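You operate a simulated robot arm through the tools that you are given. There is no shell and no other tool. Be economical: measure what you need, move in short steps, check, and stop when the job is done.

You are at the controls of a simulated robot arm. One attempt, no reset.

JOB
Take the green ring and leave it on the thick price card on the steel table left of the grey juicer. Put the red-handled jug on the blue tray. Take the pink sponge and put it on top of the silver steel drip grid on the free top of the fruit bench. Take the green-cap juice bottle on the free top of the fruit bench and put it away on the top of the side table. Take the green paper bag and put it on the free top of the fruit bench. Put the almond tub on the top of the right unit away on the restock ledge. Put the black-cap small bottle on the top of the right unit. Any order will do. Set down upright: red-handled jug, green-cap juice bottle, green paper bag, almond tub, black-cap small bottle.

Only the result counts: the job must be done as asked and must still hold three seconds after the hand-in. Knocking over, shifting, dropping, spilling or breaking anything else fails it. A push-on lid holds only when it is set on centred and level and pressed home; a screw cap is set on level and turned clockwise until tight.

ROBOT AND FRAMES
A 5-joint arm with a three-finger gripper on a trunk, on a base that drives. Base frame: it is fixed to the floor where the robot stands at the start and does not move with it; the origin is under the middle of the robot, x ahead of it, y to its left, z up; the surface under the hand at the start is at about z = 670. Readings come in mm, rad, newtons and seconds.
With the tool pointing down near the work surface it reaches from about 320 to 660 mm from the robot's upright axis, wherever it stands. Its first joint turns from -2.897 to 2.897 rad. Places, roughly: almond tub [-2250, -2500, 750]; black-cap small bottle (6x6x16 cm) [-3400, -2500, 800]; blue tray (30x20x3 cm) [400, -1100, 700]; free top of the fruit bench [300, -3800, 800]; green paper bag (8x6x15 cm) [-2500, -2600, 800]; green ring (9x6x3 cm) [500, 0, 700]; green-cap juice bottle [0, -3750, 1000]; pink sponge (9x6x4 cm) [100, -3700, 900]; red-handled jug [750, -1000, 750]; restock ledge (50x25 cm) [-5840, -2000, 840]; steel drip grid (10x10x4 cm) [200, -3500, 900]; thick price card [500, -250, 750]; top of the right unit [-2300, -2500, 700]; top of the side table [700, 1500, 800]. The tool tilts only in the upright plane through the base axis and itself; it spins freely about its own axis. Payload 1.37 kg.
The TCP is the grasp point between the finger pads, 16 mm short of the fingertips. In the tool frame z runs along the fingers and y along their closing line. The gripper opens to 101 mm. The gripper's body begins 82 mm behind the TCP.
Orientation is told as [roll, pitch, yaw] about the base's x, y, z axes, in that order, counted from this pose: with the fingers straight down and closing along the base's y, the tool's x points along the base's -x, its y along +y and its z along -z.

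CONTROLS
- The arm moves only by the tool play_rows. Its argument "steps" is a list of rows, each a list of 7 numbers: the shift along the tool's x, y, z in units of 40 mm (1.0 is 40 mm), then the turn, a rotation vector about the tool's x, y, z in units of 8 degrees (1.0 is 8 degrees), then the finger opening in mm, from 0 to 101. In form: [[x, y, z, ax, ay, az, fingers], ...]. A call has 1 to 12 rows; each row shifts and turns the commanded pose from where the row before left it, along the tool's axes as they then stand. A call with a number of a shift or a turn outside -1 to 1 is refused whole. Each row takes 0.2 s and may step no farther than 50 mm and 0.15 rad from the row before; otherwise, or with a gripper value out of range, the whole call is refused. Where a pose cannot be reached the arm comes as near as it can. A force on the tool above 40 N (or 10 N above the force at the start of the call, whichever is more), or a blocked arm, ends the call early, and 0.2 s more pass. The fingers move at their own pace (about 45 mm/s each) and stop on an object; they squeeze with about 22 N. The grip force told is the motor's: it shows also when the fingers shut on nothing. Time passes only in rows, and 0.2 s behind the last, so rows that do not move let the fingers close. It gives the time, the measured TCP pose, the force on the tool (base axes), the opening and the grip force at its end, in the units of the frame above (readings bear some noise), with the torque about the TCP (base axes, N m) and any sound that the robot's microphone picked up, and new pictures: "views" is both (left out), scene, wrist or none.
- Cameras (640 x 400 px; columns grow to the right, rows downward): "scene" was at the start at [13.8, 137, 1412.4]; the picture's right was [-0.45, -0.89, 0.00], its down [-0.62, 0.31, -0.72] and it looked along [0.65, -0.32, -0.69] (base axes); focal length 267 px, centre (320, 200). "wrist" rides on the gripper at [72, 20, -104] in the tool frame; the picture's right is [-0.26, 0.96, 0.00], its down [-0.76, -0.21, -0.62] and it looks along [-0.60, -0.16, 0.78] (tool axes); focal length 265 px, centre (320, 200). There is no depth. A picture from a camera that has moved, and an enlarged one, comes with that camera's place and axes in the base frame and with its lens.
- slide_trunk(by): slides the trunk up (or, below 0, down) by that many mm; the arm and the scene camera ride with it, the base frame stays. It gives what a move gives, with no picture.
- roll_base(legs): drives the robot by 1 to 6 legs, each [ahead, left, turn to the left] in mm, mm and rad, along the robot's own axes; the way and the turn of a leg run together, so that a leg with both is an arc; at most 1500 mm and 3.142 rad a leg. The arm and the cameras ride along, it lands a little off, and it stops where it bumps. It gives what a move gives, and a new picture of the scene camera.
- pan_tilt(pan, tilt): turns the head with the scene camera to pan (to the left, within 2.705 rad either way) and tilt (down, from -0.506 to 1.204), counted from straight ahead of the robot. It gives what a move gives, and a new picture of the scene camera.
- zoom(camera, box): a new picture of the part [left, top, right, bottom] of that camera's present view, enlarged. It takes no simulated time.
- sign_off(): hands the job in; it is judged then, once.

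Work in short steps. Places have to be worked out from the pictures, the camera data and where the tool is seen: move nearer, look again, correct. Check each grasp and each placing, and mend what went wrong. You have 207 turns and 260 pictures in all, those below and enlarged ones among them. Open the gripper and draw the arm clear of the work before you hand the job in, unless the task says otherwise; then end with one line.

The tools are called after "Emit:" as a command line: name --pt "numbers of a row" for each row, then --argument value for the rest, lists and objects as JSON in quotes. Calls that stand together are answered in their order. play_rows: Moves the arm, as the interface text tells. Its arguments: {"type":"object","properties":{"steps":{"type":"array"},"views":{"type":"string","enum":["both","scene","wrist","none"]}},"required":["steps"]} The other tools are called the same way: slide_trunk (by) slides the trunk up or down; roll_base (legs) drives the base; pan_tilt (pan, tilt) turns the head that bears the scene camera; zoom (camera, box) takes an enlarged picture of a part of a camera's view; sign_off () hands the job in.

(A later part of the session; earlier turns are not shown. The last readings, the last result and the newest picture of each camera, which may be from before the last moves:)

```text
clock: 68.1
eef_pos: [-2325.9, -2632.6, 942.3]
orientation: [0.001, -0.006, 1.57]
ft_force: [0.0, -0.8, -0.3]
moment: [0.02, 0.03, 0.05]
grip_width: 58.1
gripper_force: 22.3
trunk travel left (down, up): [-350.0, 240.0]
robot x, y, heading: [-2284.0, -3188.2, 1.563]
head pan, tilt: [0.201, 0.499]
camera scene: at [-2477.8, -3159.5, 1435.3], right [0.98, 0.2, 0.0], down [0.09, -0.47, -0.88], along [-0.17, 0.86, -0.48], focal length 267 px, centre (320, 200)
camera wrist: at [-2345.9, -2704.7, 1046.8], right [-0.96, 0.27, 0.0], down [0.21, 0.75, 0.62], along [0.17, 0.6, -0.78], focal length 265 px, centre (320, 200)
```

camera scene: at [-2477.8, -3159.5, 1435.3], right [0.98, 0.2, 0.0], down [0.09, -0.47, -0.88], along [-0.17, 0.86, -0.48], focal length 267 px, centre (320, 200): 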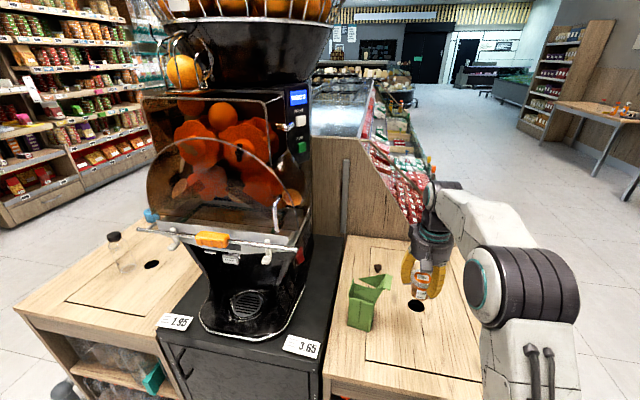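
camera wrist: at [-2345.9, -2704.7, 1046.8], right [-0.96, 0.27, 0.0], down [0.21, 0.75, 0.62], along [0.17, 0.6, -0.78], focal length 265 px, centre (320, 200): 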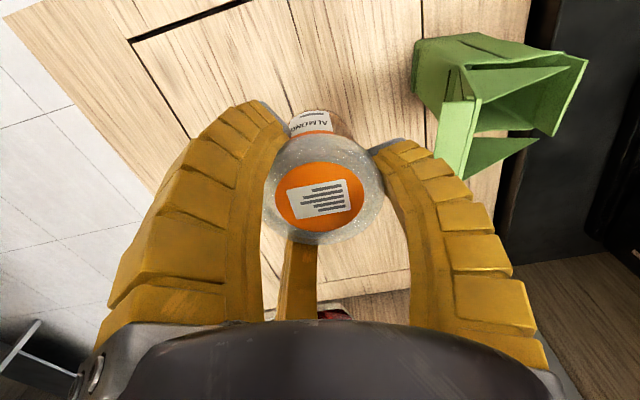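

Tub secure. Back off 400 and slide left (−x) toward the restock ledge, then look.

Emit:
roll_base --legs '[[-400, 0, 0], [0, 1400, 0]]'

Emit:
pan_tilt --pan 1.3 --tilt 0.35

```text
clock: 77.2
eef_pos: [-3721.6, -3028.3, 941.3]
orientation: [-0.001, -0.005, 1.57]
ft_force: [-0.2, -0.1, -0.1]
moment: [0.0, -0.01, -0.02]
grip_width: 57.3
gripper_force: 21.8
trunk travel left (down, up): [-350.0, 240.0]
robot x, y, heading: [-3683.7, -3584.3, 1.566]
head pan, tilt: [0.201, 0.499]
camera scene: at [-3874.6, -3556.4, 1435.3], right [0.98, 0.2, 0.0], down [0.09, -0.47, -0.88], along [-0.17, 0.86, -0.48], focal length 267 px, centre (320, 200)
```

scene: 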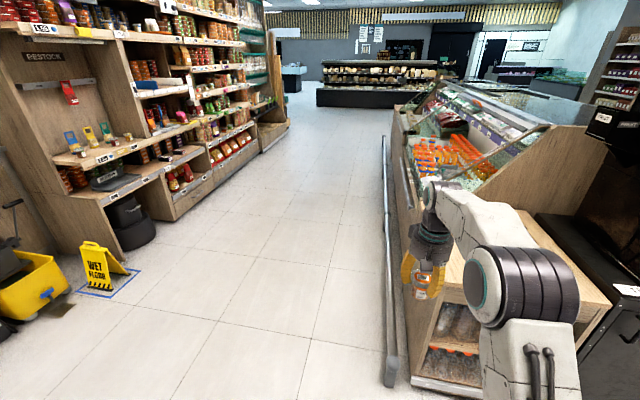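

```text
clock: 78.5
eef_pos: [-3721.8, -3028.9, 941.5]
orientation: [0.001, -0.006, 1.569]
ft_force: [0.2, 0.1, -0.2]
moment: [0.03, -0.04, 0.01]
grip_width: 57.1
gripper_force: 21.6
trunk travel left (down, up): [-350.0, 240.0]
robot x, y, heading: [-3680.9, -3583.2, 1.566]
head pan, tilt: [1.3, 0.351]
camera scene: at [-3946.3, -3620.4, 1449.0], right [0.27, 0.96, 0.0], down [0.33, -0.09, -0.94], along [-0.9, 0.25, -0.34], focal length 267 px, centre (320, 200)
```

scene: 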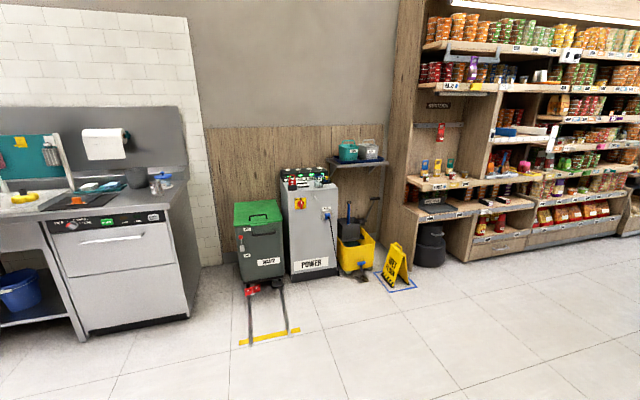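

The RESTOCK bay is visible at x≈-5700, y≈-2000 with a wet-floor sign to its left. Drive round: left, forward, then turn to face −x.

Emit:
roll_base --legs '[[0, 1020, 0], [1500, 0, 0], [120, 0, 0], [0, 0, 1.571]]'

Emit:
pan_tilt --pan 0.1 --tilt 0.5

```text
clock: 95.6
eef_pos: [-5269.4, -2010.2, 941.2]
orientation: [0.0, -0.005, -3.124]
ft_force: [-0.4, 0.5, -1.9]
moment: [-0.03, -0.01, 0.01]
grip_width: 56.7
gripper_force: 21.4
trunk travel left (down, up): [-350.0, 240.0]
robot x, y, heading: [-4713.3, -1960.4, -3.126]
head pan, tilt: [1.3, 0.351]
camera scene: at [-4675.2, -2224.9, 1449.0], right [-0.97, 0.25, 0.0], down [0.09, 0.33, -0.94], along [-0.23, -0.91, -0.34], focal length 267 px, centre (320, 200)
```

scene: 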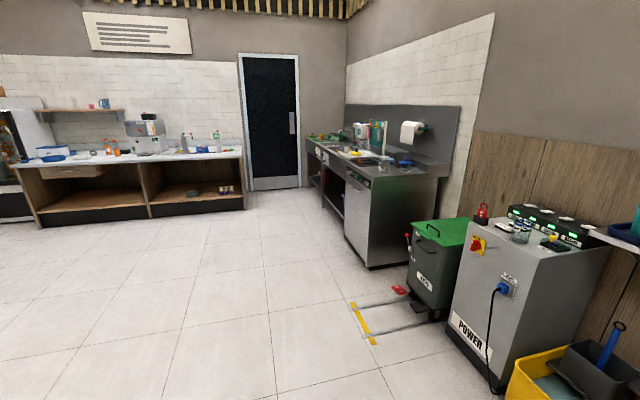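

```text
clock: 97.0
eef_pos: [-5268.0, -2011.0, 941.3]
orientation: [-0.001, -0.006, -3.124]
ft_force: [-0.3, -0.2, -0.9]
moment: [0.0, 0.01, 0.0]
grip_width: 56.6
gripper_force: 21.8
trunk travel left (down, up): [-350.0, 240.0]
robot x, y, heading: [-4717.8, -1959.8, -3.127]
head pan, tilt: [0.099, 0.499]
camera scene: at [-4742.3, -2145.4, 1435.3], right [-0.12, 0.99, 0.0], down [0.48, 0.06, -0.88], along [-0.87, -0.1, -0.48], focal length 267 px, centre (320, 200)
```

scene: 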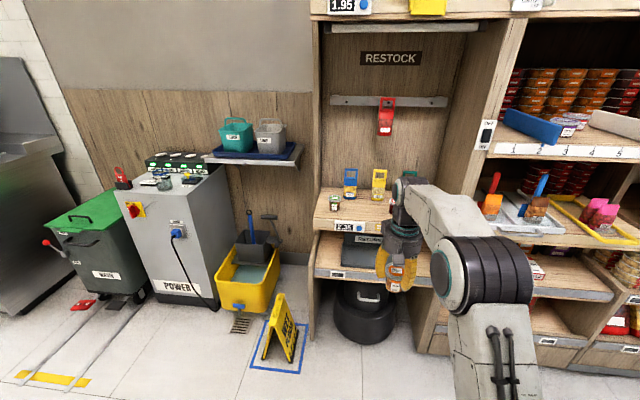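

Emit:
zoom --camera "scene" --box '[300, 80, 500, 280]'

```text
2.00 times, centred on (400, 180) of scene
camera zoom: at [-4742.3, -2145.4, 1435.3], right [-0.12, 0.99, 0.0], down [0.48, 0.06, -0.88], along [-0.87, -0.1, -0.48], focal length 534 px, centre (160, 240)
```

zoom: 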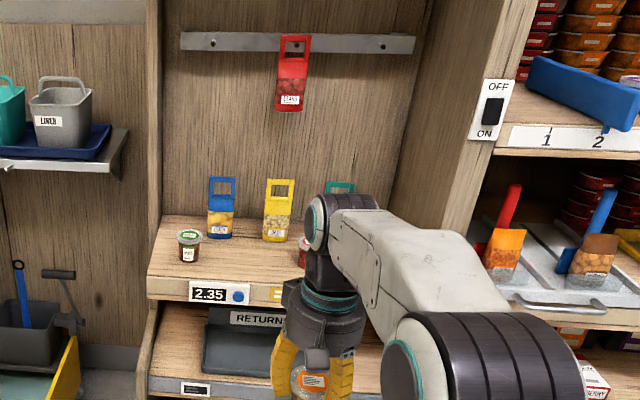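

Ledge has a small tub at ≈(-5737,-2199), a red one ≈(-5746,-1960), bags at the back. Free spot ≈(-5735,-2080). Retract/raise the arm a bit and drive in.

Emit:
play_rows --pt "1 0 -0.6 0 0 0 30" --pt "1 0 -0.6 0 0 0 30" --pt "1 0 0 0 0 0 30" --views "none"

Emit:
roll_base --legs '[[460, 80, -0.015]]'

Emit:
pan_tilt --pan 0.0 --tilt 0.6

```text
clock: 97.8
eef_pos: [-5147.4, -2009.7, 988.4]
orientation: [0.0, -0.004, -3.124]
ft_force: [0.1, -0.2, -0.1]
moment: [0.02, 0.01, 0.01]
grip_width: 56.5
gripper_force: 22.1
trunk travel left (down, up): [-350.0, 240.0]
robot x, y, heading: [-4715.4, -1956.5, -3.127]
head pan, tilt: [0.099, 0.499]
```

```text
clock: 100.6
eef_pos: [-5605.9, -2086.2, 989.7]
orientation: [0.0, -0.006, -3.142]
ft_force: [-0.8, 0.1, -0.8]
moment: [-0.02, 0.0, 0.0]
grip_width: 56.3
gripper_force: 22.2
trunk travel left (down, up): [-350.0, 240.0]
robot x, y, heading: [-5172.1, -2043.0, -3.144]
head pan, tilt: [0.099, 0.499]
camera scene: at [-5201.5, -2228.9, 1435.3], right [-0.1, 0.99, 0.0], down [0.48, 0.05, -0.88], along [-0.87, -0.09, -0.48], focal length 267 px, centre (320, 200)
```

scene: 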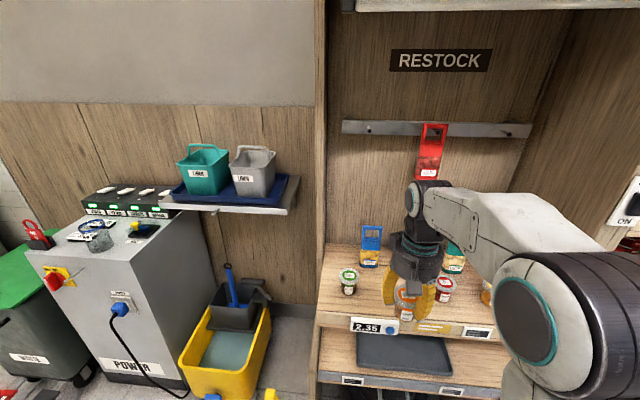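

```text
clock: 101.2
eef_pos: [-5605.5, -2086.3, 987.7]
orientation: [0.001, -0.004, -3.142]
ft_force: [0.3, -0.1, -0.2]
moment: [-0.02, 0.01, -0.01]
grip_width: 56.4
gripper_force: 22.1
trunk travel left (down, up): [-350.0, 240.0]
robot x, y, heading: [-5170.9, -2047.1, -3.14]
head pan, tilt: [0.0, 0.6]
camera scene: at [-5199.1, -2219.8, 1426.3], right [0.0, 1.0, 0.0], down [0.56, 0.0, -0.83], along [-0.83, 0.0, -0.56], focal length 267 px, centre (320, 200)
```

scene: 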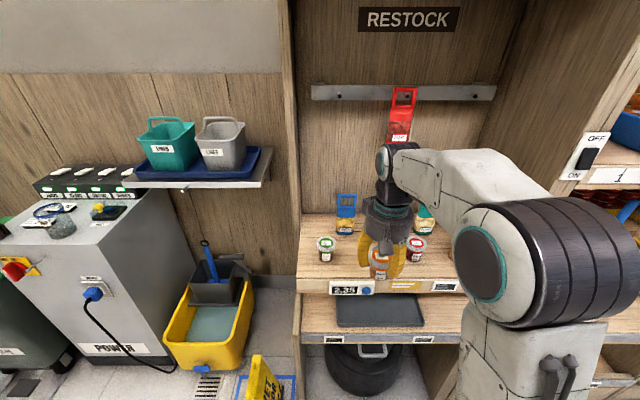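

Move forward over the free spot (x≈-5750, y≈-2078), keeping height.

Emit:
play_rows --pt "-0.9 -0.05 0.2 0 0 0 30" --pt "-0.9 -0.05 0.2 0 0 0 30" --pt "-0.9 -0.05 0.2 0 0 0 30" --pt "-0.9 -0.05 0.2 0 0 0 30"

```text
clock: 102.2
eef_pos: [-5750.5, -2078.6, 956.0]
orientation: [0.001, -0.004, -3.141]
ft_force: [0.5, 0.3, -0.5]
moment: [-0.04, 0.01, 0.02]
grip_width: 56.2
gripper_force: 22.0
trunk travel left (down, up): [-350.0, 240.0]
robot x, y, heading: [-5176.4, -2040.8, -3.143]
head pan, tilt: [0.0, 0.6]
camera scene: at [-5199.7, -2219.8, 1426.2], right [0.0, 1.0, 0.0], down [0.57, 0.0, -0.82], along [-0.82, 0.0, -0.57], focal length 267 px, centre (320, 200)
camera wrist: at [-5678.2, -2097.7, 1061.5], right [-0.26, -0.96, 0.0], down [-0.75, 0.21, 0.62], along [-0.6, 0.16, -0.78], focal length 265 px, centre (320, 200)
```

scene: 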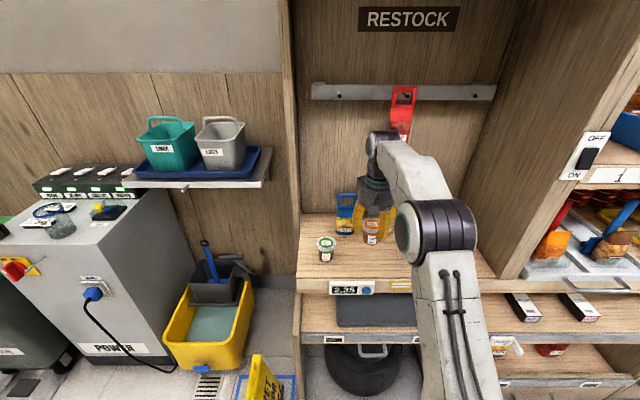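
wrist: 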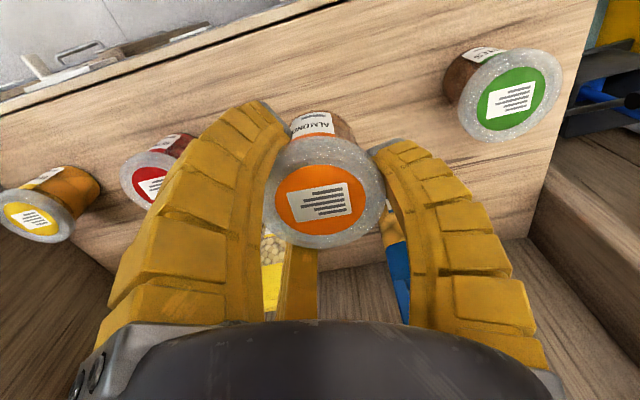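

Good spot between tubs. Lower gently.

Emit:
play_rows --pt "0 0 0.8 0 0 0 30" --pt "0 0 0.7 0 0 0 30" --pt "0 0 0.08 0 0 0 30" --pt "0 0 0.08 0 0 0 30" --views "wrist"

```text
clock: 103.2
eef_pos: [-5749.9, -2077.9, 890.1]
orientation: [0.0, -0.004, -3.141]
ft_force: [-0.7, -0.3, -2.1]
moment: [-0.01, 0.0, 0.04]
grip_width: 56.2
gripper_force: 21.5
trunk travel left (down, up): [-350.0, 240.0]
robot x, y, heading: [-5174.1, -2042.4, -3.141]
head pan, tilt: [0.0, 0.6]
camera wrist: at [-5677.5, -2097.9, 995.2], right [-0.26, -0.96, 0.0], down [-0.75, 0.21, 0.62], along [-0.6, 0.16, -0.78], focal length 265 px, centre (320, 200)
```

wrist: 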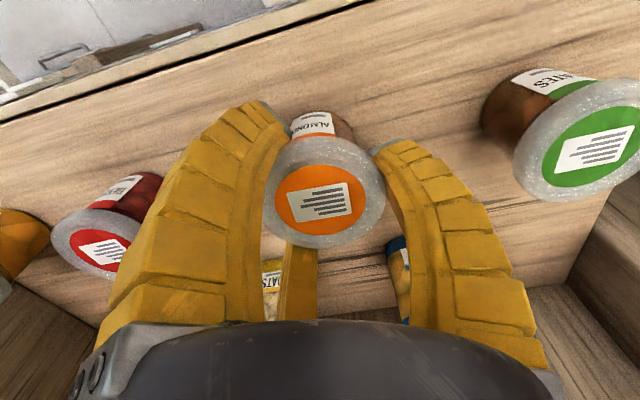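

Emit:
play_rows --pt "0 0 0.08 0 0 0 30" --pt "0 0 0.08 0 0 0 30" --views "none"

```text
clock: 103.8
eef_pos: [-5749.0, -2077.8, 884.7]
orientation: [0.001, -0.006, -3.142]
ft_force: [-0.8, -0.3, -0.9]
moment: [-0.03, 0.02, 0.05]
grip_width: 56.3
gripper_force: 21.7
trunk travel left (down, up): [-350.0, 240.0]
robot x, y, heading: [-5169.0, -2041.6, -3.142]
head pan, tilt: [0.0, 0.6]
```

No contact yet; continue in small steps.

Emit:
play_rows --pt "0 0 0.07 0 0 0 30" --pt "0 0 0.07 0 0 0 30" --views "none"

Emit:
play_rows --pt "0 0 0.06 0 0 0 30" --pt "0 0 0.06 0 0 0 30" --views "none"

```text
clock: 104.4
eef_pos: [-5749.2, -2077.6, 878.2]
orientation: [0.001, -0.005, -3.143]
ft_force: [0.6, 0.7, -1.6]
moment: [0.02, 0.01, 0.01]
grip_width: 56.2
gripper_force: 21.9
trunk travel left (down, up): [-350.0, 240.0]
robot x, y, heading: [-5169.1, -2044.7, -3.146]
head pan, tilt: [0.0, 0.6]
```

```text
clock: 105.0
eef_pos: [-5750.7, -2077.8, 876.2]
orientation: [-0.001, -0.009, -3.141]
ft_force: [-0.1, -0.6, 8.6]
moment: [-0.26, 0.02, -0.02]
grip_width: 56.1
gripper_force: 22.1
trunk travel left (down, up): [-350.0, 240.0]
robot x, y, heading: [-5169.6, -2042.8, -3.141]
head pan, tilt: [0.0, 0.6]
```

Contact (8.6 N) at 876. Release moderately and rise.

Emit:
play_rows --pt "0 0 0 0 0 0 80" --pt "0 0 0 0 0 0 80" --pt "0 0 -0.5 0 0 0 80" --pt "0 0 -1 0 0 0 80" --pt "0 0 -1 0 0 0 80" --pt "0 0 -0.7 0 0 0 80"

```text
clock: 106.4
eef_pos: [-5749.5, -2078.7, 1002.3]
orientation: [-0.001, -0.004, -3.142]
ft_force: [0.2, -0.2, 0.9]
moment: [-0.02, 0.02, -0.02]
grip_width: 82.0
gripper_force: 2.0
trunk travel left (down, up): [-350.0, 240.0]
robot x, y, heading: [-5171.3, -2043.4, -3.142]
head pan, tilt: [0.0, 0.6]
camera scene: at [-5199.1, -2219.8, 1426.2], right [0.0, 1.0, 0.0], down [0.56, 0.0, -0.83], along [-0.83, 0.0, -0.56], focal length 267 px, centre (320, 200)
camera wrist: at [-5677.2, -2097.4, 1106.5], right [-0.26, -0.96, 0.0], down [-0.75, 0.21, 0.62], along [-0.6, 0.16, -0.78], focal length 265 px, centre (320, 200)
```

scene: 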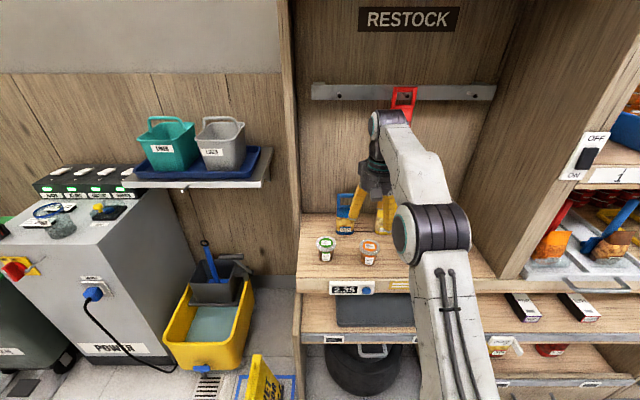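
wrist: 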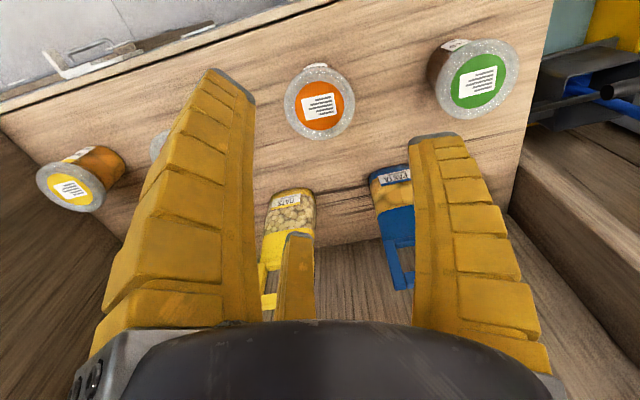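

Tub placed neatly. Now retract and drive to the left unit for the black-cap bottle (≈(-3346,-2550)).

Emit:
play_rows --pt "1 0 -0.2 0 0 0 90" --pt "1 0 0 0 0 0 90" --pt "1 0 0 0 0 0 90" --pt "1 0 0 0 0 0 90" --views "none"

Emit:
roll_base --legs '[[-470, 0, 0], [0, 0, -1.571], [-1450, 0, 0], [0, -1300, 0]]'

```text
clock: 107.4
eef_pos: [-5587.8, -2076.7, 1008.6]
orientation: [0.0, -0.006, -3.142]
ft_force: [0.4, -0.1, 0.0]
moment: [-0.03, -0.02, 0.0]
grip_width: 91.1
gripper_force: 1.2
trunk travel left (down, up): [-350.0, 240.0]
robot x, y, heading: [-5169.9, -2040.7, -3.141]
head pan, tilt: [0.0, 0.6]
```

```text
clock: 127.0
eef_pos: [-3414.9, -3055.7, 1008.7]
orientation: [-0.002, -0.006, 1.579]
ft_force: [0.5, 0.6, 0.2]
moment: [-0.02, -0.02, -0.02]
grip_width: 91.2
gripper_force: 0.9
trunk travel left (down, up): [-350.0, 240.0]
robot x, y, heading: [-3377.4, -3467.5, 1.585]
head pan, tilt: [0.0, 0.6]
camera scene: at [-3553.5, -3447.6, 1426.2], right [1.0, 0.01, 0.0], down [0.01, -0.56, -0.83], along [-0.01, 0.83, -0.56], focal length 267 px, centre (320, 200)
```

scene: 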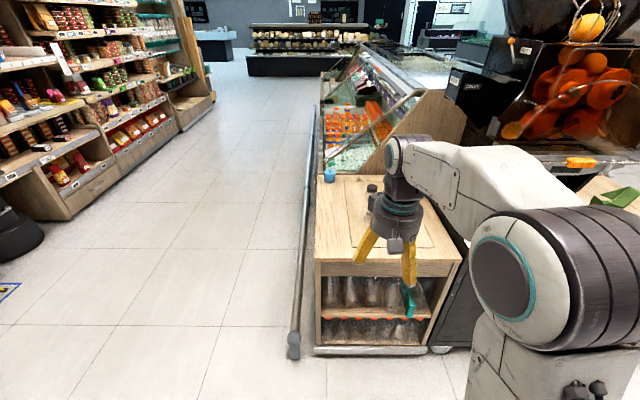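

Bottle cap ≈ (-3356, -2527). Move forward 300 and look with the wrist camera.

Emit:
roll_base --legs '[[295, -20, -0.014]]'

Emit:
play_rows --pt "-1 -0.6 0 0 0 0 100" --pt "-1 -0.6 0 0 0 0 100" --views "wrist"

```text
clock: 129.0
eef_pos: [-3391.3, -2760.6, 1008.7]
orientation: [-0.002, -0.006, 1.564]
ft_force: [-0.1, -0.6, -0.9]
moment: [-0.01, 0.0, 0.0]
grip_width: 90.8
gripper_force: 1.0
trunk travel left (down, up): [-350.0, 240.0]
robot x, y, heading: [-3361.3, -3181.4, 1.567]
head pan, tilt: [0.0, 0.6]
camera scene: at [-3534.0, -3150.9, 1426.2], right [1.0, 0.0, 0.0], down [0.0, -0.57, -0.82], along [0.0, 0.82, -0.57], focal length 267 px, centre (320, 200)
```

scene: 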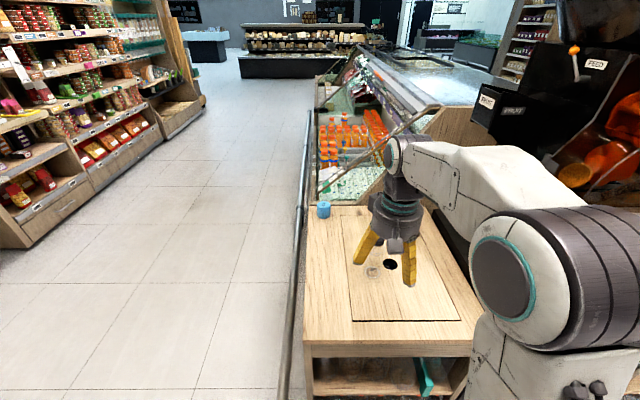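

```text
clock: 129.6
eef_pos: [-3342.7, -2681.0, 1008.9]
orientation: [0.001, -0.003, 1.565]
ft_force: [-0.4, -0.1, 0.3]
moment: [-0.01, -0.01, 0.04]
grip_width: 99.9
gripper_force: 0.0
trunk travel left (down, up): [-350.0, 240.0]
robot x, y, heading: [-3361.3, -3178.3, 1.566]
head pan, tilt: [0.0, 0.6]
camera wrist: at [-3363.3, -2752.6, 1113.6], right [-0.96, 0.27, 0.0], down [0.21, 0.75, 0.62], along [0.17, 0.6, -0.78], focal length 265 px, centre (320, 200)
```

wrist: 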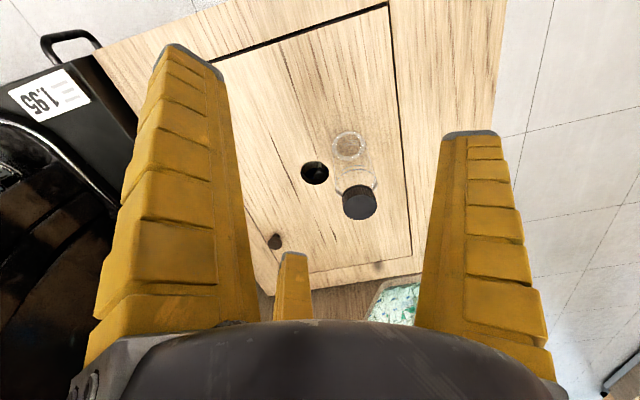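

Bottle at ≈ (-3354, -2549). Position above and descend.

Emit:
play_rows --pt "-0.83 0.07 0 0 0 0 100" --pt "-0.83 0.07 0 0 0 0 100" --pt "-0.83 0.07 0 0 0 0 100" --pt "-0.81 0.07 0 0 0 0 100" --pt "0 0 0.9 0 0 0 100" --pt "0 0 0.9 0 0 0 100" --views "wrist"

```text
clock: 131.0
eef_pos: [-3353.2, -2583.6, 922.8]
orientation: [0.001, -0.004, 1.566]
ft_force: [0.1, 0.2, -0.1]
moment: [0.01, 0.05, -0.04]
grip_width: 99.9
gripper_force: 0.1
out of reach, approached as far as the arm can: row 3, 4
trunk travel left (down, up): [-350.0, 240.0]
robot x, y, heading: [-3354.1, -3177.1, 1.562]
head pan, tilt: [0.0, 0.6]
camera wrist: at [-3374.1, -2654.6, 1027.2], right [-0.96, 0.27, 0.0], down [0.21, 0.75, 0.62], along [0.17, 0.6, -0.78], focal length 265 px, centre (320, 200)
```

wrist: 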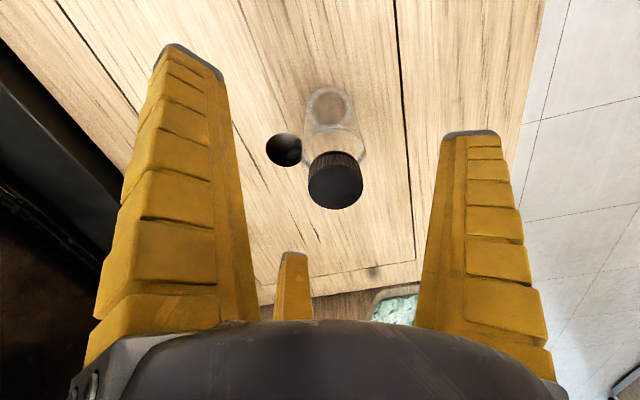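

Arm hit its reach limit; roll the base forward 40 mm and recheck.

Emit:
roll_base --legs '[[38, 0, 0]]'

Emit:
play_rows --pt "0 0.07 0.4 0 0 0 100" --views "wrist"

```text
clock: 131.9
eef_pos: [-3352.3, -2543.8, 922.0]
orientation: [0.001, -0.004, 1.565]
ft_force: [0.4, 0.3, -0.3]
moment: [-0.04, 0.01, 0.01]
grip_width: 100.0
gripper_force: 0.0
trunk travel left (down, up): [-350.0, 240.0]
robot x, y, heading: [-3356.2, -3141.5, 1.569]
head pan, tilt: [0.0, 0.6]
camera scene: at [-3533.9, -3112.4, 1426.2], right [1.0, 0.0, 0.0], down [0.0, -0.57, -0.82], along [0.0, 0.82, -0.57], focal length 267 px, centre (320, 200)
```

scene: 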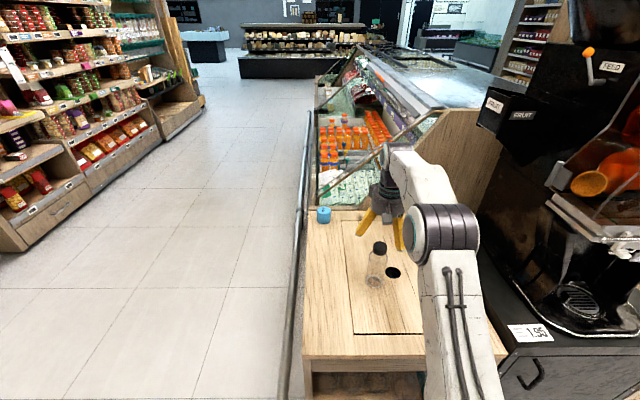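

```text
clock: 132.3
eef_pos: [-3356.7, -2543.7, 906.3]
orientation: [0.0, -0.005, 1.565]
ft_force: [-0.5, 0.3, 0.6]
moment: [0.02, 0.01, 0.0]
grip_width: 99.8
gripper_force: 0.1
trunk travel left (down, up): [-350.0, 240.0]
robot x, y, heading: [-3356.9, -3137.9, 1.565]
head pan, tilt: [0.0, 0.6]
camera wrist: at [-3376.8, -2616.2, 1011.2], right [-0.96, 0.27, 0.0], down [0.21, 0.75, 0.62], along [0.17, 0.6, -0.78], focal length 265 px, centre (320, 200)
```

wrist: 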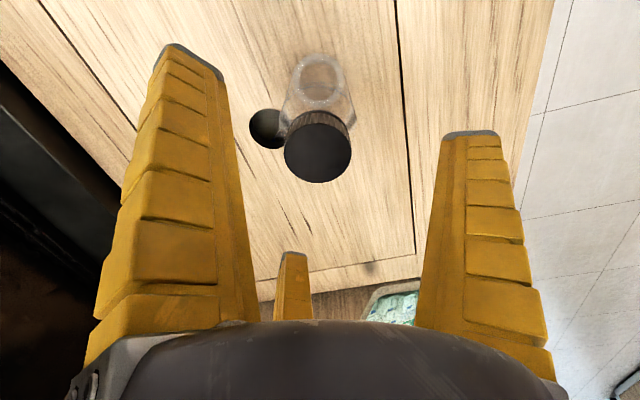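

Centred. Descend to ~803 and close.

Emit:
play_rows --pt "0.07 0 0.85 0 0 0 100" --pt "0 0 0.85 0 0 0 100" --pt "0 0 0.85 0 0 0 100" --pt "0 0 0 0 0 0 40" --pt "0 0 0 0 0 0 40" --pt "0 0 0 0 0 0 40" --pt "0 0 0 0 0 0 40" --views "wrist"

```text
clock: 133.9
eef_pos: [-3355.1, -2546.4, 806.8]
orientation: [-0.001, -0.007, 1.565]
ft_force: [0.5, -0.1, 1.2]
moment: [-0.06, -0.02, 0.01]
grip_width: 51.6
gripper_force: 21.7
trunk travel left (down, up): [-350.0, 240.0]
robot x, y, heading: [-3357.7, -3143.8, 1.569]
head pan, tilt: [0.0, 0.6]
camera wrist: at [-3376.1, -2617.9, 910.7], right [-0.96, 0.27, 0.0], down [0.21, 0.75, 0.62], along [0.17, 0.6, -0.78], focal length 265 px, centre (320, 200)
```

wrist: 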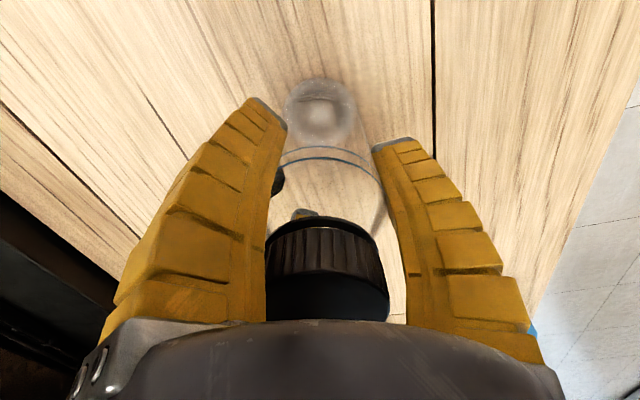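

Gripped. Lift, retract, and drive to the right unit.

Emit:
play_rows --pt "0 0 -0.8 0 0 0 40" --pt "0 0 -1 0 0 0 40" --pt "0 0 -1 0 0 0 40" --pt "1 0 -0.5 0 0 0 40" --pt "1 0 0 0 0 0 40" --pt "1 0 0 0 0 0 40" --views "wrist"

Emit:
roll_base --legs '[[-350, 0, 0], [0, -1080, 0]]'

```text
clock: 135.3
eef_pos: [-3357.3, -2668.0, 936.8]
orientation: [0.0, -0.005, 1.565]
ft_force: [0.2, 0.4, -0.7]
moment: [0.01, 0.0, 0.0]
grip_width: 51.3
gripper_force: 21.6
trunk travel left (down, up): [-350.0, 240.0]
robot x, y, heading: [-3359.5, -3139.5, 1.565]
head pan, tilt: [0.0, 0.6]
camera wrist: at [-3378.0, -2740.1, 1041.6], right [-0.96, 0.27, 0.0], down [0.21, 0.75, 0.62], along [0.17, 0.6, -0.78], focal length 265 px, centre (320, 200)
```

wrist: 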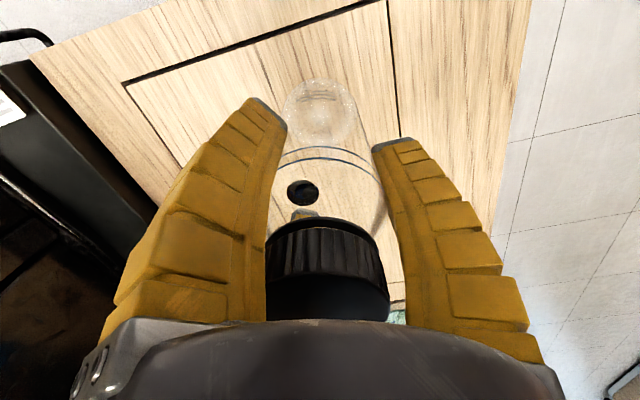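

```text
clock: 142.8
eef_pos: [-2270.9, -3021.3, 937.7]
orientation: [0.0, -0.005, 1.571]
ft_force: [-0.4, -0.7, 0.6]
moment: [0.01, 0.02, -0.03]
grip_width: 51.4
gripper_force: 21.6
trunk travel left (down, up): [-350.0, 240.0]
robot x, y, heading: [-2269.5, -3497.8, 1.568]
head pan, tilt: [0.0, 0.6]
camera scene: at [-2447.0, -3467.2, 1426.2], right [1.0, 0.0, 0.0], down [0.0, -0.56, -0.83], along [0.0, 0.83, -0.56], focal length 267 px, centre (320, 200)
```

scene: 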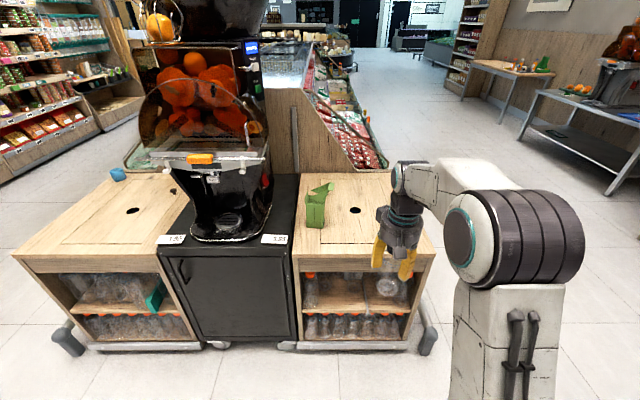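

Drive forward 310 to the unit; then position bottle at ≈(-2235, -2660).

Emit:
roll_base --legs '[[310, 0, 0]]'

Emit:
play_rows --pt "-0.7 -0.45 0.5 0 0 0 40" --pt "-0.7 -0.45 0.6 0 0 0 40" --pt "0 0 0.9 0 0 0 40" --pt "0 0 0.6 0 0 0 40"

```text
clock: 144.8
eef_pos: [-2272.0, -2714.0, 937.0]
orientation: [-0.001, -0.005, 1.57]
ft_force: [0.0, 0.1, -1.0]
moment: [0.03, 0.0, -0.05]
grip_width: 51.1
gripper_force: 21.5
trunk travel left (down, up): [-350.0, 240.0]
robot x, y, heading: [-2271.3, -3185.8, 1.569]
head pan, tilt: [0.0, 0.6]
camera scene: at [-2446.7, -3159.0, 1426.2], right [1.0, 0.0, 0.0], down [0.0, -0.57, -0.82], along [0.0, 0.82, -0.57], focal length 267 px, centre (320, 200)
```

scene: 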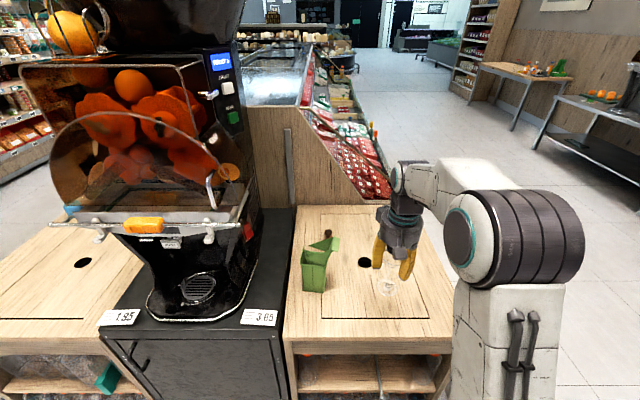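

```text
clock: 145.8
eef_pos: [-2236.0, -2657.2, 833.0]
orientation: [0.0, -0.005, 1.572]
ft_force: [0.3, 0.5, 0.0]
moment: [-0.04, 0.0, 0.06]
grip_width: 51.0
gripper_force: 22.0
trunk travel left (down, up): [-350.0, 240.0]
robot x, y, heading: [-2272.0, -3185.7, 1.571]
head pan, tilt: [0.0, 0.6]
camera scene: at [-2446.8, -3159.2, 1426.2], right [1.0, 0.0, 0.0], down [0.0, -0.56, -0.83], along [0.0, 0.83, -0.56], focal length 267 px, centre (320, 200)
camera wrist: at [-2256.1, -2729.1, 937.3], right [-0.96, 0.26, 0.0], down [0.21, 0.75, 0.62], along [0.16, 0.6, -0.78], focal length 265 px, centre (320, 200)
```

scene: 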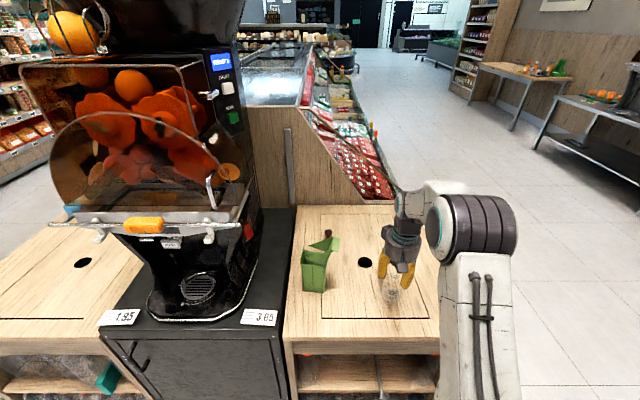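
wrist: 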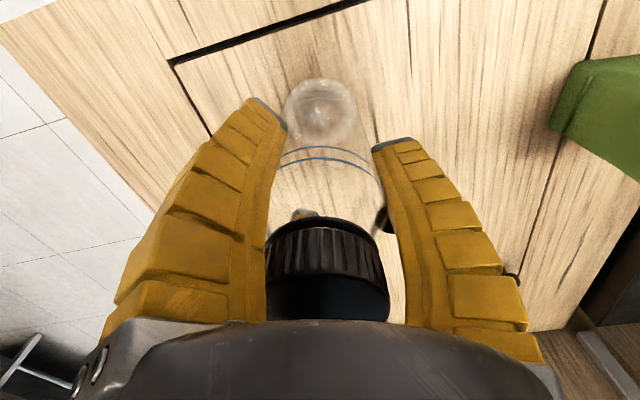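

Base is on clear flat wood. Lower to near contact.

Emit:
play_rows --pt "0 0 0.45 0 0 0 40" --pt "0 0 0.08 0 0 0 40" --views "none"

Emit:
play_rows --pt "0 0 0.07 0 0 0 40" --pt "0 0 0.07 0 0 0 40" --views "none"

```text
clock: 146.4
eef_pos: [-2236.0, -2656.9, 812.2]
orientation: [0.0, -0.006, 1.57]
ft_force: [-1.1, 0.2, -0.1]
moment: [-0.01, -0.01, 0.0]
grip_width: 51.2
gripper_force: 22.0
trunk travel left (down, up): [-350.0, 240.0]
robot x, y, heading: [-2268.6, -3186.1, 1.567]
head pan, tilt: [0.0, 0.6]
```

```text
clock: 147.0
eef_pos: [-2235.1, -2656.2, 806.8]
orientation: [-0.001, -0.005, 1.572]
ft_force: [-0.9, -0.1, -1.2]
moment: [-0.04, 0.0, -0.02]
grip_width: 51.3
gripper_force: 21.8
trunk travel left (down, up): [-350.0, 240.0]
robot x, y, heading: [-2276.4, -3189.8, 1.57]
head pan, tilt: [0.0, 0.6]
```

Emit:
play_rows --pt "0 0 0.06 0 0 0 40" --pt "0 0 0.06 0 0 0 40" --views "none"

```text
clock: 147.6
eef_pos: [-2234.4, -2656.0, 803.1]
orientation: [0.0, -0.013, 1.57]
ft_force: [0.3, 1.1, 13.3]
moment: [0.06, 0.01, 0.02]
grip_width: 52.2
gripper_force: 22.2
trunk travel left (down, up): [-350.0, 240.0]
robot x, y, heading: [-2273.1, -3185.6, 1.57]
head pan, tilt: [0.0, 0.6]
```

Contact at ~803. Release and rise straight up.

Emit:
play_rows --pt "0 0 -0.03 0 0 0 90" --pt "0 0 0 0 0 0 90" --pt "0 0 0 0 0 0 90" --pt "0 0 -0.7 0 0 0 90" --pt "0 0 -1 0 0 0 90" --pt "0 0 -1 0 0 0 90" --pt "0 0 -1 0 0 0 90" --pt "0 0 -1 0 0 0 90"

```text
clock: 149.4
eef_pos: [-2234.9, -2659.1, 990.2]
orientation: [-0.001, -0.002, 1.571]
ft_force: [0.3, 0.2, 0.2]
moment: [-0.02, 0.01, -0.05]
grip_width: 91.1
gripper_force: 0.5
trunk travel left (down, up): [-350.0, 240.0]
robot x, y, heading: [-2269.7, -3186.8, 1.574]
head pan, tilt: [0.0, 0.6]
camera scene: at [-2446.7, -3159.4, 1426.2], right [1.0, 0.0, 0.0], down [0.0, -0.56, -0.83], along [0.0, 0.83, -0.56], focal length 267 px, centre (320, 200)
camera wrist: at [-2256.4, -2730.3, 1095.3], right [-0.96, 0.27, 0.0], down [0.21, 0.75, 0.62], along [0.16, 0.6, -0.78], focal length 265 px, centre (320, 200)
```

scene: 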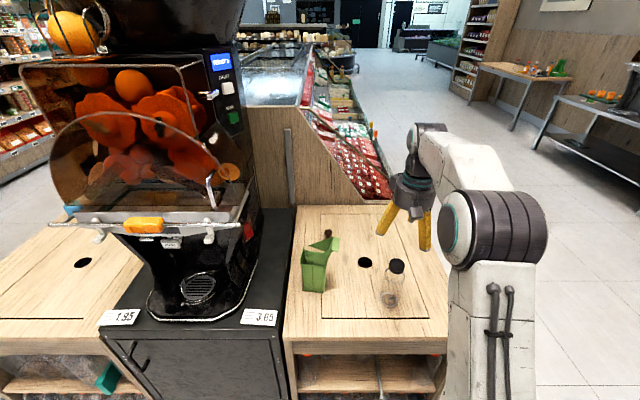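
wrist: 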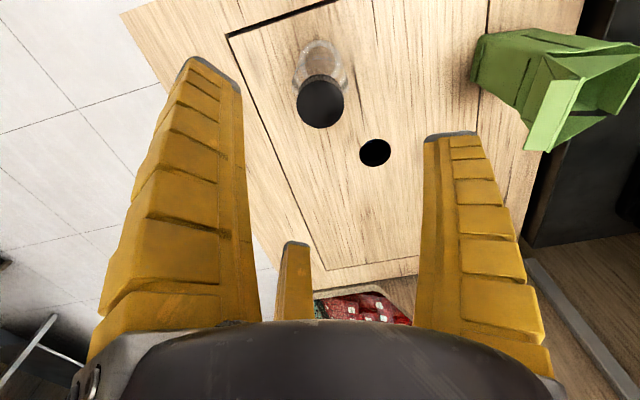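

Bottle stands. Now the bag: zoom for shape and orientation.

Emit:
zoom --camera "scene" --box '[280, 210, 380, 310]'

Emit:
zoom --camera "wrist" --box '[440, 0, 640, 180]'

```text
4.00 times, centred on (330, 260) of scene
camera zoom: at [-2446.7, -3159.4, 1426.2], right [1.0, 0.0, 0.0], down [0.0, -0.56, -0.83], along [0.0, 0.83, -0.56], focal length 1067 px, centre (280, -40)
```

zoom: 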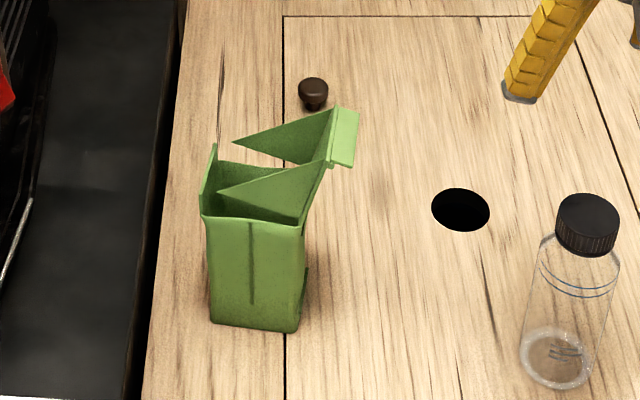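

```text
2.22 times, centred on (540, 90) of wrist
camera zoom: at [-2256.4, -2730.3, 1095.3], right [-0.96, 0.27, 0.0], down [0.21, 0.75, 0.62], along [0.16, 0.6, -0.78], focal length 590 px, centre (-169, 444)
```

zoom: 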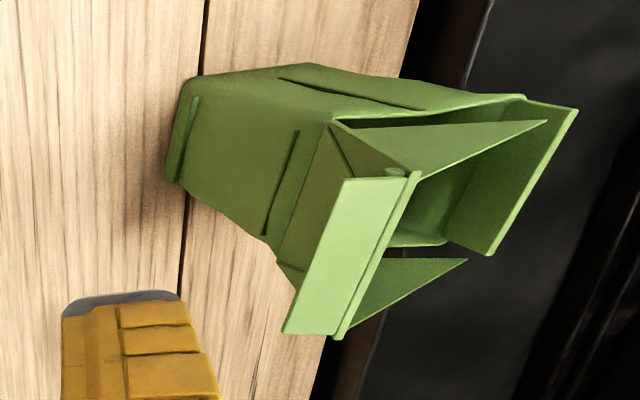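

Bag body ≈ 70–80 (x) × 60 (y), centre ≈ (-2466,-2602), lid flap leaning to +x. I'll grip front/back (closing along y), with the wrist camera on the −x side. Shift base and rotate the tool.

Emit:
roll_base --legs '[[30, 150, 0]]'

Emit:
play_rows --pt "0 0 0 0 0 1 100" --pt "0 0 0 0 0 1 100" --pt "0 0 0 0 0 1 100" --pt "0 0 0 0 0 1 100" --pt "0 0 0 0 0 1 100" --pt "0 0 0 0 0 1 100" --pt "0 0 0 0 0 1 100" --pt "0 0 0 0 0 1 100" --pt "0 0 0 0 0 1 100" --pt "0 0 0 0 0 1 100" --pt "0 0 0 0 0 1 100" --pt "0 0 0 0 0 0.25 100"

```text
clock: 150.8
eef_pos: [-2386.1, -2627.2, 990.6]
orientation: [0.001, -0.005, 1.571]
ft_force: [-0.2, 0.2, -1.0]
moment: [-0.02, -0.03, -0.01]
grip_width: 91.0
gripper_force: 1.1
trunk travel left (down, up): [-350.0, 240.0]
robot x, y, heading: [-2421.6, -3157.4, 1.573]
head pan, tilt: [0.0, 0.6]
camera scene: at [-2596.9, -3129.0, 1426.2], right [1.0, 0.0, 0.0], down [0.0, -0.56, -0.83], along [0.0, 0.83, -0.56], focal length 267 px, centre (320, 200)
```

scene: 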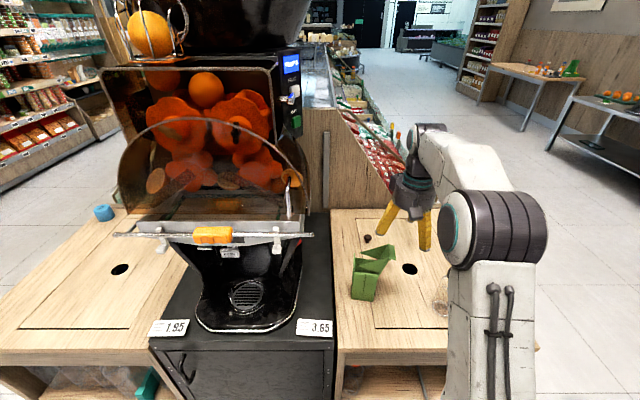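

```text
clock: 153.4
eef_pos: [-2385.1, -2627.2, 989.9]
orientation: [0.005, 0.0, -0.002]
ft_force: [-0.1, 0.0, 0.7]
moment: [0.01, 0.03, 0.03]
grip_width: 99.7
gripper_force: 0.1
trunk travel left (down, up): [-350.0, 240.0]
robot x, y, heading: [-2420.3, -3158.2, 1.568]
head pan, tilt: [0.0, 0.6]
camera scene: at [-2596.5, -3129.1, 1426.2], right [1.0, 0.0, 0.0], down [0.0, -0.56, -0.83], along [0.0, 0.83, -0.56], focal length 267 px, centre (320, 200)
camera wrist: at [-2458.3, -2607.8, 1094.9], right [0.27, 0.96, 0.0], down [0.76, -0.21, 0.62], along [0.6, -0.16, -0.78], focal length 265 px, centre (320, 200)
```

scene: 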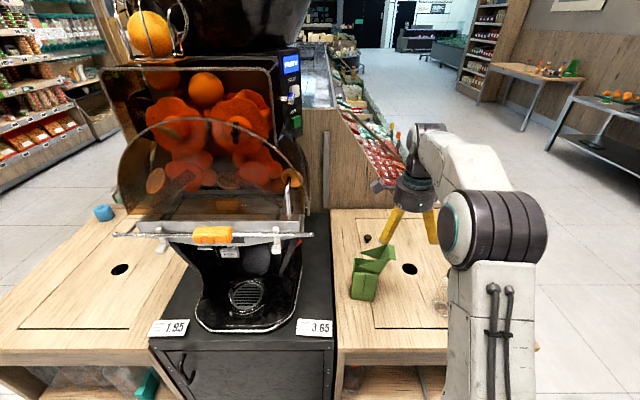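
wrist: 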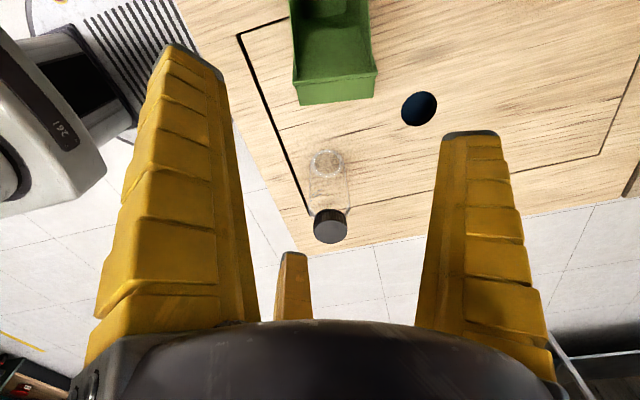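

Move to x≈-2466, y≈-2606 above the bag and look.

Emit:
play_rows --pt "1 0.25 0 0 0 0 100" --pt "1 0.25 0 0 0 0 100"

```text
clock: 154.0
eef_pos: [-2465.8, -2607.4, 991.3]
orientation: [0.003, 0.001, -0.002]
ft_force: [0.6, 0.2, -0.8]
moment: [0.04, 0.01, 0.02]
grip_width: 100.0
gripper_force: 0.0
trunk travel left (down, up): [-350.0, 240.0]
robot x, y, heading: [-2420.9, -3155.2, 1.57]
head pan, tilt: [0.0, 0.6]
camera scene: at [-2596.9, -3128.9, 1426.2], right [1.0, 0.0, 0.0], down [0.0, -0.57, -0.82], along [0.0, 0.82, -0.57], focal length 267 px, centre (320, 200)
camera wrist: at [-2538.6, -2587.2, 1095.6], right [0.27, 0.96, 0.0], down [0.76, -0.21, 0.62], along [0.6, -0.16, -0.78], focal length 265 px, centre (320, 200)
```

scene: 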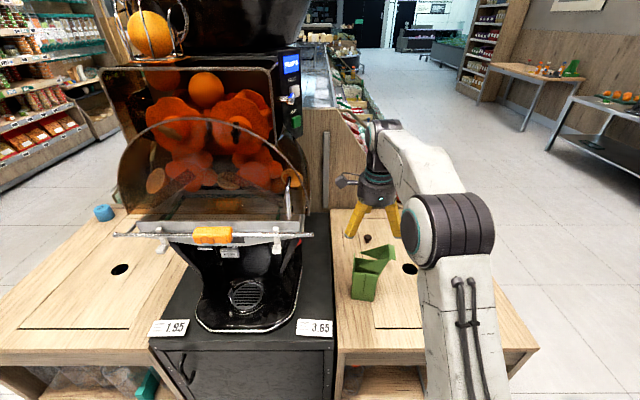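
wrist: 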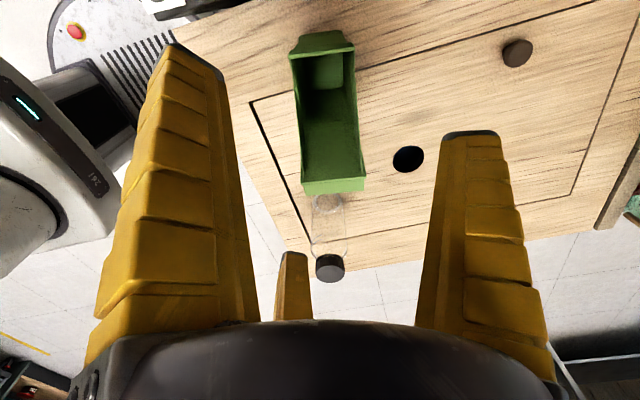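

Opening spans y -2628…-2574, x centre -2467. Shift +7 in y and descend with a check partway.

Emit:
play_rows --pt "0 0.18 0.9 0 0 0 100" --pt "0 0 0.9 0 0 0 100" --pt "0 0 0.9 0 0 0 100"

```text
clock: 154.8
eef_pos: [-2463.6, -2598.5, 910.9]
orientation: [0.022, 0.001, -0.001]
ft_force: [2.1, -4.0, 16.2]
moment: [-0.56, -0.91, 0.05]
grip_width: 100.9
gripper_force: 0.7
trunk travel left (down, up): [-350.0, 240.0]
robot x, y, heading: [-2422.2, -3158.3, 1.567]
head pan, tilt: [0.0, 0.6]
stopped in row 3: the force on the tool passed its limit at 52 N (the readings are from after the stop); the commanded pose is now the measured one
camera scene: at [-2596.4, -3129.9, 1426.6], right [1.0, 0.0, 0.0], down [0.0, -0.56, -0.83], along [0.0, 0.83, -0.56], focal length 267 px, centre (320, 200)
camera wrist: at [-2536.3, -2580.7, 1016.6], right [0.27, 0.96, 0.02], down [0.76, -0.22, 0.61], along [0.6, -0.15, -0.79], focal length 265 px, centre (320, 200)
```

scene: 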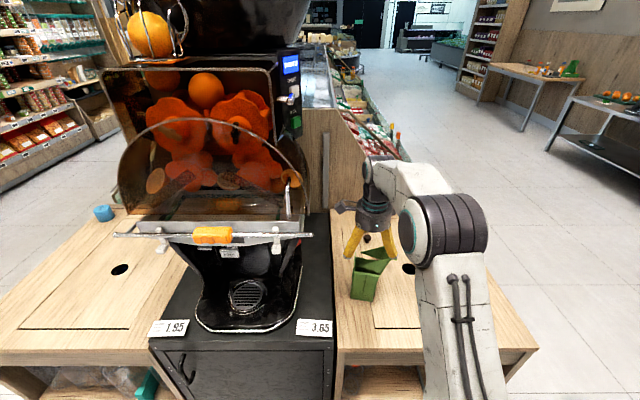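
wrist: 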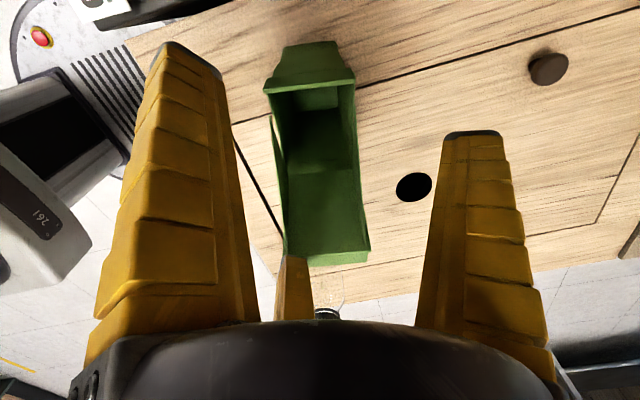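

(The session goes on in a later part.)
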